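You operate a simulated robot arm through the tools that you are given. There is no shell and no other tool. Be economical: measure what you need, move in short steps, check, and stop when the job is done.

Carry out the task below with a simulated robot arm. There is one attempt and no reset: what you move stays moved.

TASK
Take the brown open carton and leave it on the folded blue sheet.

It is judged by the outcome, as a careful person would: the job done as asked, and still so three seconds after it is handed in. It fails if anything else is knocked over, pushed out of place, dropped, spilled or broken. Flat cloth is picked up by pressing the open fingertips on it (5 to 10 N) and closing them slowly along it; thin cloth reads only 2 to 8 mm in the jaws.

THE ROBOT
A 7-joint arm with a two-finger parallel gripper, fixed in place. Base frame: the origin is at the foot of the arm, x ahead of it, y to its left, z up; the work surface is at about z = 0. Units: m, rad, N and s.
With the tool pointing down near the work surface it reaches from about 0.22 to 0.58 m from the base axis. Its first joint turns from -1.152 to 1.152 rad. Payload 2.5 kg.
The tool frame sits at the grasp point between the pads (the TCP): z along the fingers, y along the line on which they close. The tips reach 0.023 m beyond it. The gripper opens to 0.094 m. The fingers are 0.038 m wide and 0.01 m thick; the gripper's body (0.054 by 0.096 m) begins 0.039 m behind the TCP.
Orientation is that of the tool frame in the base frame, as a unit quaternion [x, y, z, w]. With the fingers straight down and closing along the base's y, the tool's x points along the base's -x, its y along +y and its z along -z.

THE INTERFACE
- The arm moves only by the tool step_arm. Its argument "increments" is a list of rows, each a list of 3 entries, a list of its own where there are three numbers: the turn, a rotation vector about the tool's x, y, z in units of 120 degrees (1.0 is 120 degrees), then the shift along the tool's x, y, z in units of 100 mm (1.0 is 100 mm), then the opening, from 0 (shut) to 1 (fully open). In form: [[[wx, wy, wz], [tx, ty, tz], jaw], ...]. A call has 1 to 8 rows; each row is the pose to reach, as a shift and turn from the pose commanded when the call began, along the tool's axes at that moment. A call with a number of a shift or a turn outside -1 to 1 is refused whole. Each row takes 0.2 s and may step no farther than 0.05 m and 0.15 rad from the row before; otherwise, or with a gripper value out of range, the whole call is refused. A pose out of reach is approached as far as the arm can. The call stops where the force on the tool passes 40 N (or 10 N more than at its start, if that is more) or the arm is blocked; 0.2 s more then pass. Each finger travels about 0.108 m/s and halts on what it meets, pressing with about 37 N; the grip force reading is that of the motor and also rises with nothing between the fingers. The clock runs only during rows and for 0.2 s after the last one: add rows that repeat a pose to give the fingers time. The reply holds the time, the measured pose of the TCP, the force on the tool along the base axes, the opening and the grip force, in the units named above and with some noise.
- Cameras (640 x 400 px; columns grow to the right, rows downward): "scene" is fixed at [0.1372, -0.4316, 0.5343]; the picture's right is [0.59, -0.80, 0.00], its down [-0.53, -0.39, -0.76] and it looks along [0.61, 0.45, -0.65] (base axes); focal length 309 px, centre (320, 200). "wrist" rides on the gripper at [0.086, 0.016, -0.074] in the tool frame; the picture's right is [-0.18, 0.98, 0.00], its down [-0.58, -0.11, -0.81] and it looks along [-0.79, -0.15, 0.59] (tool axes); focal length 243 px, centre (320, 200).
- grab_frame(camera): a new picture of that camera. No time passes.
- pixel_to_xyz(camera, pixels): for up to 12 pixels [column, row] of the newest picture of that camera ("zoom" is the newest enlarged one), the place [x, y, z] in the base frame of the surface seen there, good to about 0.002 m. No time passes.
- enlarge(camera, box): a new picture of the part [left, top, right, bottom] of that camera's present view, enlarged. No time passes.
- close_job(): hands the job in; it is judged then, once.

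Go step by step. Measure first, check grasps and placings, and put right what went wrong. The budget is 60 turns and 22 pictures, counting those below and the enlarged ones. Unless the task says otherwise, let go and move clear before handing in, and close with one line.

The tools are called after ">>>" by a JSON object that holds its "op" and its "data". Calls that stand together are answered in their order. step_arm: Moves the arm, as the interface text tells. Its arguments: {"type":"object","properties":{"increments":{"type":"array"}},"required":["increments"]} The other tools are called the same way: grab_frame (camera) takes a picture; pixel_to_xyz (camera, pixels) gives the place of the surface under pixels of a picture; enlarge (camera, box) takes an enlarged picture of a part of a camera's view; close_job () hands the job in.

At the start:

```text
clock: 0.0
tcp_pos: [0.4218, 0.0596, 0.2301]
tool_rot: [0.0, 1.0, 0.0, 0.0]
contact_force: [-0.4, -0.2, 0.0]
finger_gap: 0.0939
grip_force: 0.0
```

scene: 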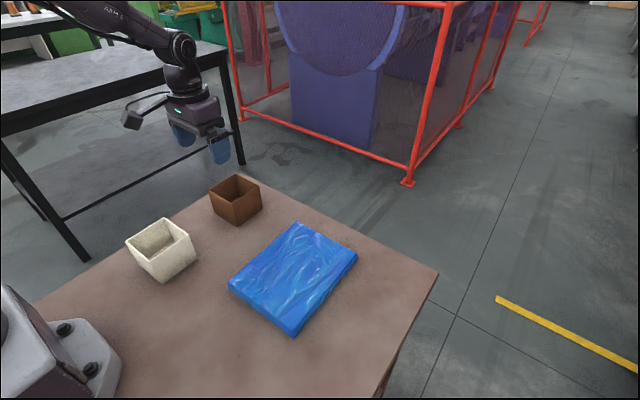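
wrist: 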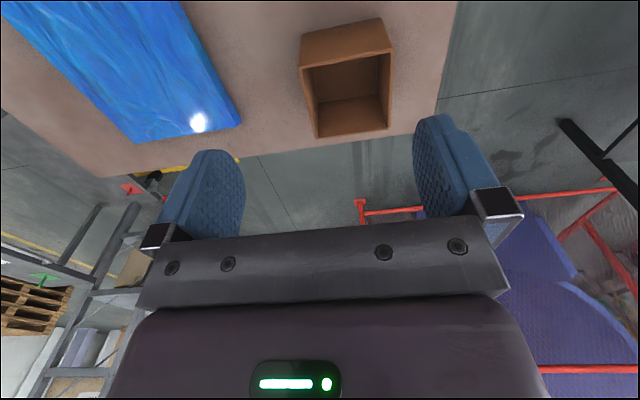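

The brown carton shows in the scene around (236,200), the blue sheet around (295,275). I'll enlarge that part and measure both.

>>> {"op": "enlarge", "data": {"camera": "scene", "box": [110, 160, 366, 340]}}

>>> {"op": "pixel_to_xyz", "data": {"camera": "scene", "pixels": [[210, 192], [237, 175], [260, 186], [234, 204], [236, 224], [262, 207], [214, 212], [297, 223], [357, 255], [293, 335], [230, 285], [295, 275]]}}

>>> {"op": "pixel_to_xyz", "data": {"camera": "wrist", "pixels": [[300, 68], [391, 50], [388, 130], [317, 138], [303, 36], [380, 18], [350, 110], [350, 45]]}}

```text
2.22 times, centred on (238, 250) of scene
```

zoom: 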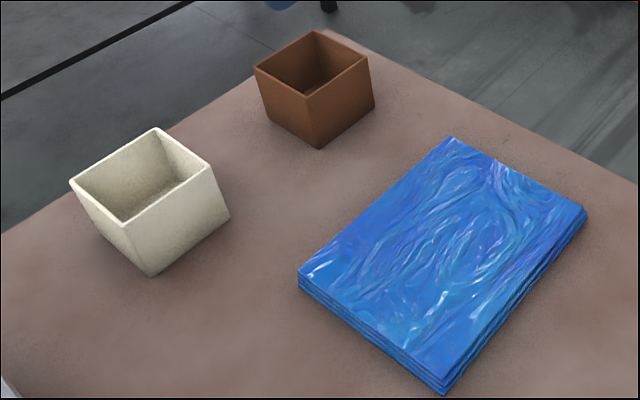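

```text
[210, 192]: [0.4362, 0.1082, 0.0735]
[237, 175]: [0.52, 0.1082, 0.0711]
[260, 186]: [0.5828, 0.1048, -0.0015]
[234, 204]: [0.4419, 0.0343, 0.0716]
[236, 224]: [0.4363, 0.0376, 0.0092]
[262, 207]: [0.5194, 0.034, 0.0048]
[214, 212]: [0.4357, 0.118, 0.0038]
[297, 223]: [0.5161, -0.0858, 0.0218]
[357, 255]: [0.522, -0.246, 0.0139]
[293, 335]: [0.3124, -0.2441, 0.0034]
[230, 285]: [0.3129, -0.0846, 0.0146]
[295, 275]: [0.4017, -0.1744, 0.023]
```

```text
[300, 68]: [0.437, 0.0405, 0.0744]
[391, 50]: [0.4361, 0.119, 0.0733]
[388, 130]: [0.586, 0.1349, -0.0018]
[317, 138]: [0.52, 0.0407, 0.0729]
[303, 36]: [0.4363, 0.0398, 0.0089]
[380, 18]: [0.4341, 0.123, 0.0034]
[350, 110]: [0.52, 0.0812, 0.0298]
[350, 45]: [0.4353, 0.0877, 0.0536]
```

The carton is about 85 mm square (x 0.435–0.521, y 0.034–0.12, rim z 0.073), which is tight for an outside grip. I'll pinch its right wall (y≈0.036) instead, and move above that wall first.

>>> {"op": "step_arm", "data": {"increments": [[[0, 0, 0], [-0.3, -0.11, 0], 0.65], [[0, 0, 0], [-0.57, -0.22, 0.1], 0.65], [[0, 0, 0], [-0.57, -0.22, 0.5], 0.65], [[0, 0, 0], [-0.57, -0.22, 0.9], 0.65], [[0, 0, 0], [-0.57, -0.22, 1.0], 0.65]]}}

>>> {"op": "grab_frame", "data": {"camera": "wrist"}}

>>> {"op": "enlarge", "data": {"camera": "scene", "box": [160, 110, 320, 240]}}

```text
clock: 1.2
tcp_pos: [0.4794, 0.0376, 0.1282]
tool_rot: [0.0, 1.0, 0.0, 0.0]
contact_force: [0.4, 0.5, 1.0]
finger_gap: 0.061
grip_force: 0.1
```

```text
18 pictures are left
```

wrist: 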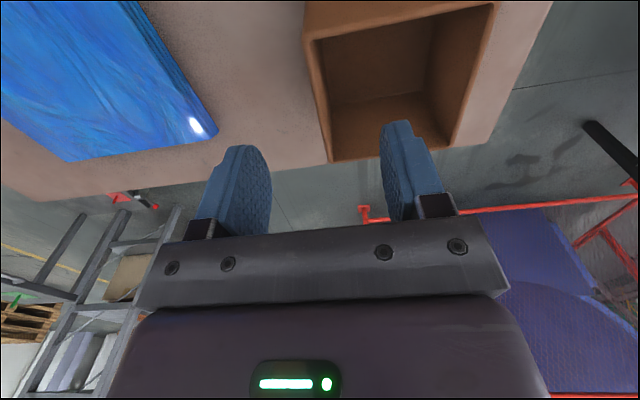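

```text
3.08 times, centred on (240, 175) of scene
```

zoom: 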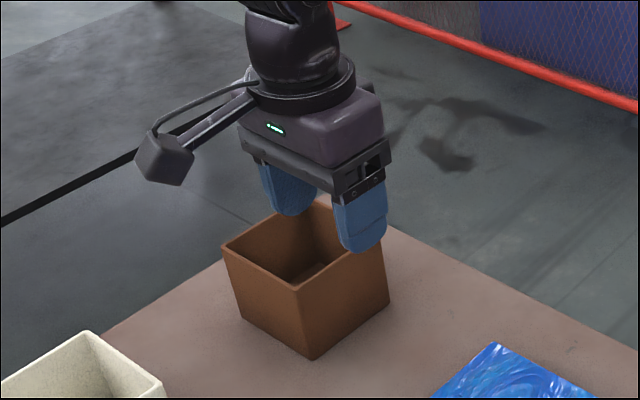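

The wrist view shows the right wall's rim running from (308,40) to (332,160), between the fingers. I'll measure it before going down.

>>> {"op": "pixel_to_xyz", "data": {"camera": "wrist", "pixels": [[308, 45], [312, 60], [318, 85], [324, 115], [330, 155], [494, 6], [480, 50], [460, 110], [380, 120], [400, 22]]}}

```text
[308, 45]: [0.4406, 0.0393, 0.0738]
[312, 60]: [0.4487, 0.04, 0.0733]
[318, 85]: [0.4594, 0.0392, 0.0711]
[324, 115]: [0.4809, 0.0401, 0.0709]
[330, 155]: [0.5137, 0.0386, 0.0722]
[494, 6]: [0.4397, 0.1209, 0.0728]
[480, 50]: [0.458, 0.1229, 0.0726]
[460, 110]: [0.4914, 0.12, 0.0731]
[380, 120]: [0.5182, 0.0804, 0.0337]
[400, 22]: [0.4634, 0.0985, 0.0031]
```

The wall's rim is at y≈0.0395 and z≈0.072, with parallel walls. I'll descend to TCP z≈0.057.

>>> {"op": "step_arm", "data": {"increments": [[[0, 0, 0], [0, 0.02, 0.25], 0.65], [[0, 0, 0], [0, 0.02, 0.45], 0.65], [[0, 0, 0], [0, 0.02, 0.6], 0.65], [[0, 0, 0], [0, 0.02, 0.72], 0.65]]}}

```text
clock: 2.2
tcp_pos: [0.4796, 0.0406, 0.0581]
tool_rot: [0.0, 1.0, 0.0, 0.0]
contact_force: [-0.6, 0.1, -0.3]
finger_gap: 0.0611
grip_force: 0.1
```

The arm came down with no contact. I'll close slowly on the wall.

>>> {"op": "step_arm", "data": {"increments": [[[0, 0, 0], [0, 0, 0], 0.5], [[0, 0, 0], [0, 0, 0], 0.35], [[0, 0, 0], [0, 0, 0], 0.22], [[0, 0, 0], [0, 0, 0], 0.12], [[0, 0, 0], [0, 0, 0], 0.04], [[0, 0, 0], [0, 0, 0], 0], [[0, 0, 0], [0, 0, 0], 0], [[0, 0, 0], [0, 0, 0], 0]]}}

>>> {"op": "grab_frame", "data": {"camera": "wrist"}}

```text
clock: 4.0
tcp_pos: [0.4804, 0.0415, 0.0586]
tool_rot: [0.0, 1.0, 0.0, 0.0]
contact_force: [-0.4, 0.0, 0.0]
finger_gap: 0.0033
grip_force: 36.9
```

```text
16 pictures are left
```

wrist: 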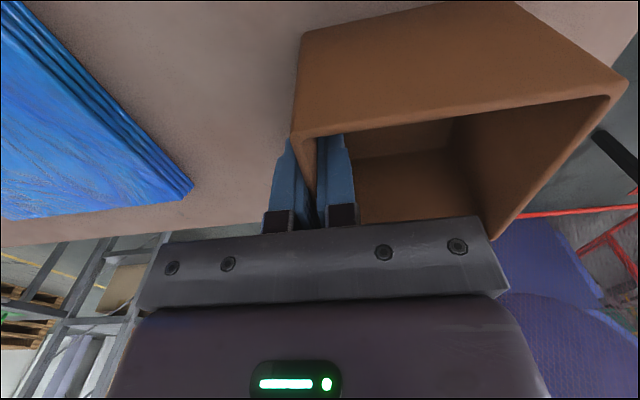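

The fingers hold the wall with a 3.3 mm gap and about 37 N. I'll lift 30 mm gently and check.

>>> {"op": "step_arm", "data": {"increments": [[[0, 0, 0], [0, 0, -0.05], 0], [[0, 0, 0], [0, 0, -0.12], 0], [[0, 0, 0], [0, 0, -0.2], 0], [[0, 0, 0], [0, 0, -0.3], 0], [[0, 0, 0], [0, 0, -0.3], 0]]}}

>>> {"op": "enlarge", "data": {"camera": "scene", "box": [160, 110, 320, 240]}}

```text
clock: 5.2
tcp_pos: [0.48, 0.0406, 0.0879]
tool_rot: [0.0, 1.0, 0.0, 0.0]
contact_force: [0.6, -1.0, 0.1]
finger_gap: 0.0032
grip_force: 36.8
```

```text
3.08 times, centred on (240, 175) of scene
```

zoom: 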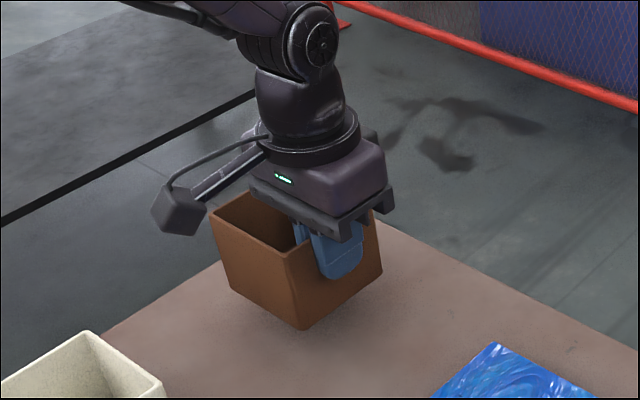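

The carton hangs level in the grip. I'll raise it another 35 mm and start moving towards the sheet.

>>> {"op": "step_arm", "data": {"increments": [[[0, 0, 0], [0, 0, -0.2], 0], [[0, 0, 0], [0.05, -0.1, -0.35], 0], [[0, 0, 0], [0.12, -0.3, -0.35], 0], [[0, 0, 0], [0.2, -0.55, -0.35], 0], [[0, 0, 0], [0.27, -0.8, -0.35], 0], [[0, 0, 0], [0.32, -1.0, -0.35], 0]]}}

>>> {"op": "step_arm", "data": {"increments": [[[0, 0, 0], [0.05, -0.15, 0], 0], [[0, 0, 0], [0.12, -0.4, 0], 0], [[0, 0, 0], [0.2, -0.65, 0], 0], [[0, 0, 0], [0.26, -0.85, 0], 0], [[0, 0, 0], [0.3, -1.0, 0], 0]]}}

>>> {"op": "step_arm", "data": {"increments": [[[0, 0, 0], [0, -0.15, 0], 0], [[0, 0, 0], [0, -0.35, 0], 0], [[0, 0, 0], [0, -0.44, 0], 0], [[0, 0, 0], [0, -0.44, 0], 0]]}}

>>> {"op": "grab_frame", "data": {"camera": "scene"}}

>>> {"op": "grab_frame", "data": {"camera": "wrist"}}

```text
clock: 6.6
tcp_pos: [0.4472, -0.0586, 0.1223]
tool_rot: [-0.001, 1.0, 0.0, 0.0]
contact_force: [0.5, 0.5, 0.8]
finger_gap: 0.0029
grip_force: 37.0
```

```text
clock: 7.8
tcp_pos: [0.4141, -0.1586, 0.122]
tool_rot: [0.0, 1.0, 0.0, 0.0]
contact_force: [-0.2, 0.7, 0.3]
finger_gap: 0.003
grip_force: 37.0
```

```text
clock: 8.8
tcp_pos: [0.4156, -0.2034, 0.1227]
tool_rot: [0.0, 1.0, 0.0, 0.0]
contact_force: [-0.2, -0.1, 0.1]
finger_gap: 0.0032
grip_force: 36.9
```

```text
14 pictures are left
```

scene: 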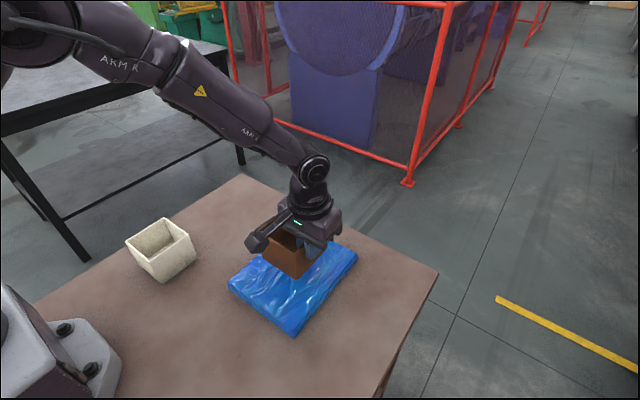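

```text
13 pictures are left
```

wrist: 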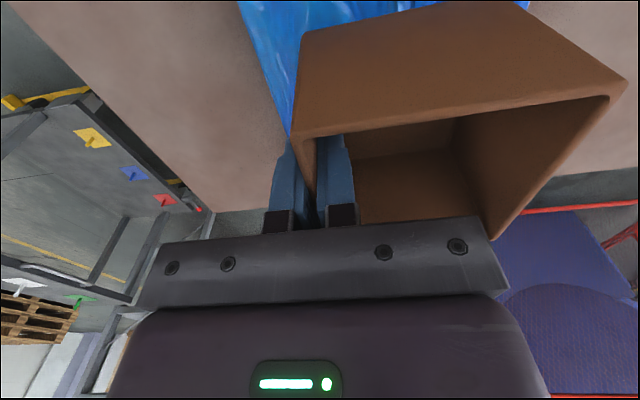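

The carton is centred over the sheet (centre ≈ (0.415, −0.165)), with its bottom about 43 mm above the sheet's top. I'll lower it slowly.

>>> {"op": "step_arm", "data": {"increments": [[[0, 0, 0], [0, 0, 0.15], 0], [[0, 0, 0], [0, 0, 0.28], 0], [[0, 0, 0], [0, 0, 0.34], 0], [[0, 0, 0], [0, 0, 0.37], 0], [[0, 0, 0], [0, 0, 0.38], 0]]}}

>>> {"op": "step_arm", "data": {"increments": [[[0, 0, 0], [0, 0, 0.02], 0], [[0, 0, 0], [0, 0, 0.03], 0], [[0, 0, 0], [0, 0, 0.03], 0]]}}

>>> {"op": "enlarge", "data": {"camera": "scene", "box": [210, 190, 370, 340]}}

```text
clock: 10.0
tcp_pos: [0.4166, -0.2024, 0.0841]
tool_rot: [0.0, 1.0, 0.0, 0.0]
contact_force: [0.5, -0.3, -0.8]
finger_gap: 0.0032
grip_force: 37.7
```

```text
clock: 10.8
tcp_pos: [0.4162, -0.204, 0.0809]
tool_rot: [-0.001, 1.0, 0.0, 0.0]
contact_force: [0.1, 0.2, -0.6]
finger_gap: 0.0031
grip_force: 37.1
```

```text
2.67 times, centred on (290, 265) of scene
```

zoom: 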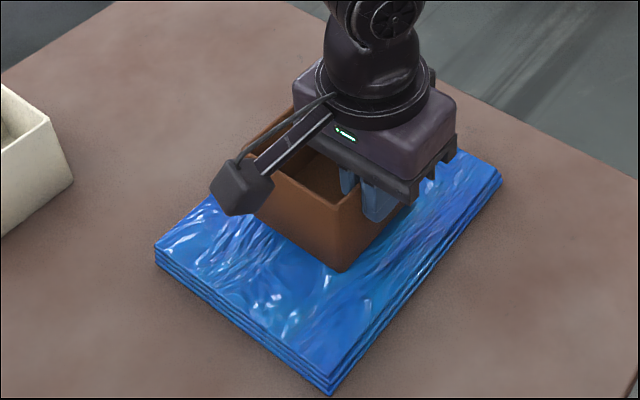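

The carton is nearly on the sheet, but no contact force shows yet. I'll continue down in millimetre steps.

>>> {"op": "step_arm", "data": {"increments": [[[0, 0, 0], [0, 0, 0.01], 0], [[0, 0, 0], [0, 0, 0.02], 0], [[0, 0, 0], [0, 0, 0.02], 0]]}}

```text
clock: 11.6
tcp_pos: [0.416, -0.203, 0.0798]
tool_rot: [-0.001, 1.0, 0.001, 0.0]
contact_force: [0.0, 0.0, 2.9]
finger_gap: 0.0031
grip_force: 37.7
```

The upward force has risen to 2.9 N, so it is touching. I'll go one more millimetre to seat it.

>>> {"op": "step_arm", "data": {"increments": [[[0, 0, 0], [0, 0, 0.01], 0], [[0, 0, 0], [0, 0, 0.01], 0]]}}

```text
clock: 12.2
tcp_pos: [0.4169, -0.2029, 0.078]
tool_rot: [0.001, 1.0, 0.0, 0.001]
contact_force: [0.4, 2.5, 11.5]
finger_gap: 0.0033
grip_force: 36.9
```

It is seated at 11.5 N. I'll ease off a millimetre and open slowly to about 45 mm.

>>> {"op": "step_arm", "data": {"increments": [[[0, 0, 0], [0, 0, -0.01], 0], [[0, 0, 0], [0, 0, -0.01], 0.08], [[0, 0, 0], [0, 0, -0.01], 0.18], [[0, 0, 0], [0, 0, -0.01], 0.3], [[0, 0, 0], [0, 0, -0.01], 0.42], [[0, 0, 0], [0, 0, -0.01], 0.5], [[0, 0, 0], [0, 0, -0.01], 0.5]]}}

>>> {"op": "grab_frame", "data": {"camera": "wrist"}}

```text
clock: 13.8
tcp_pos: [0.4163, -0.2033, 0.0799]
tool_rot: [0.0, 1.0, -0.001, 0.0]
contact_force: [0.1, -0.2, 0.8]
finger_gap: 0.047
grip_force: 0.1
```

```text
11 pictures are left
```

wrist: 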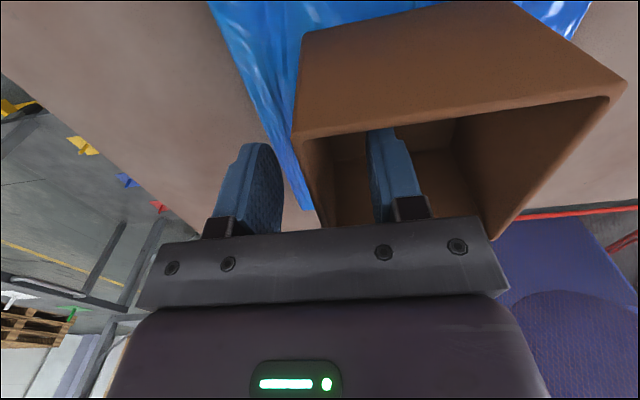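

The fingers are clear of the wall on both sides and the carton hasn't moved. I'll go straight up.

>>> {"op": "step_arm", "data": {"increments": [[[0, 0, 0], [0, 0, -0.1], 0.5], [[0, 0, 0], [0, 0, -0.3], 0.5], [[0, 0, 0], [0, 0, -0.6], 0.5], [[0, 0, 0], [0, 0, -0.9], 0.5], [[0, 0, 0], [0, 0, -1.0], 0.5], [[0, 0, 0], [0, 0, -1.0], 0.5]]}}

>>> {"op": "grab_frame", "data": {"camera": "scene"}}

>>> {"op": "grab_frame", "data": {"camera": "wrist"}}

```text
clock: 15.2
tcp_pos: [0.4191, -0.2031, 0.18]
tool_rot: [0.0, 1.0, 0.0, 0.001]
contact_force: [0.5, 0.1, 0.0]
finger_gap: 0.0467
grip_force: 0.1
```

```text
10 pictures are left
```

scene: 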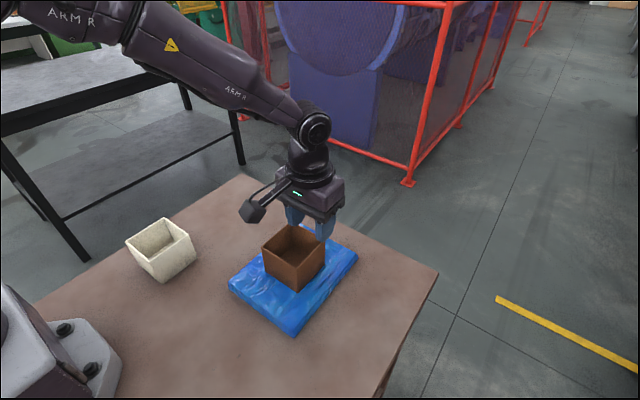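

```text
9 pictures are left
```

wrist: 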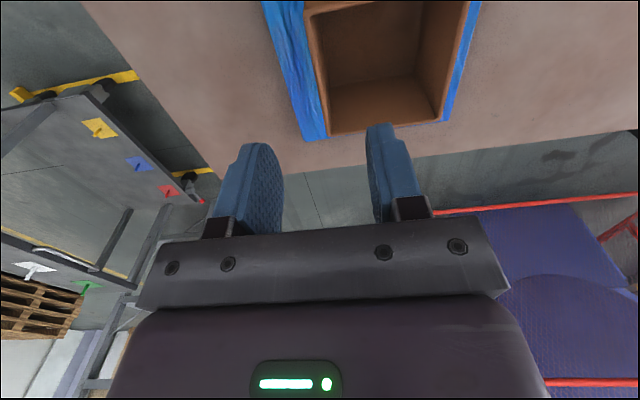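

The carton sits level on the blue sheet (scene around (293,258)). The sheet and the white box are where they were, and the gripper is clear, so I'm handing in.

>>> {"op": "close_job", "data": {}}

```text
The job is handed in.
```

The brown carton is resting level near the middle of the folded blue sheet; the gripper let go and moved clear, and nothing else was disturbed.
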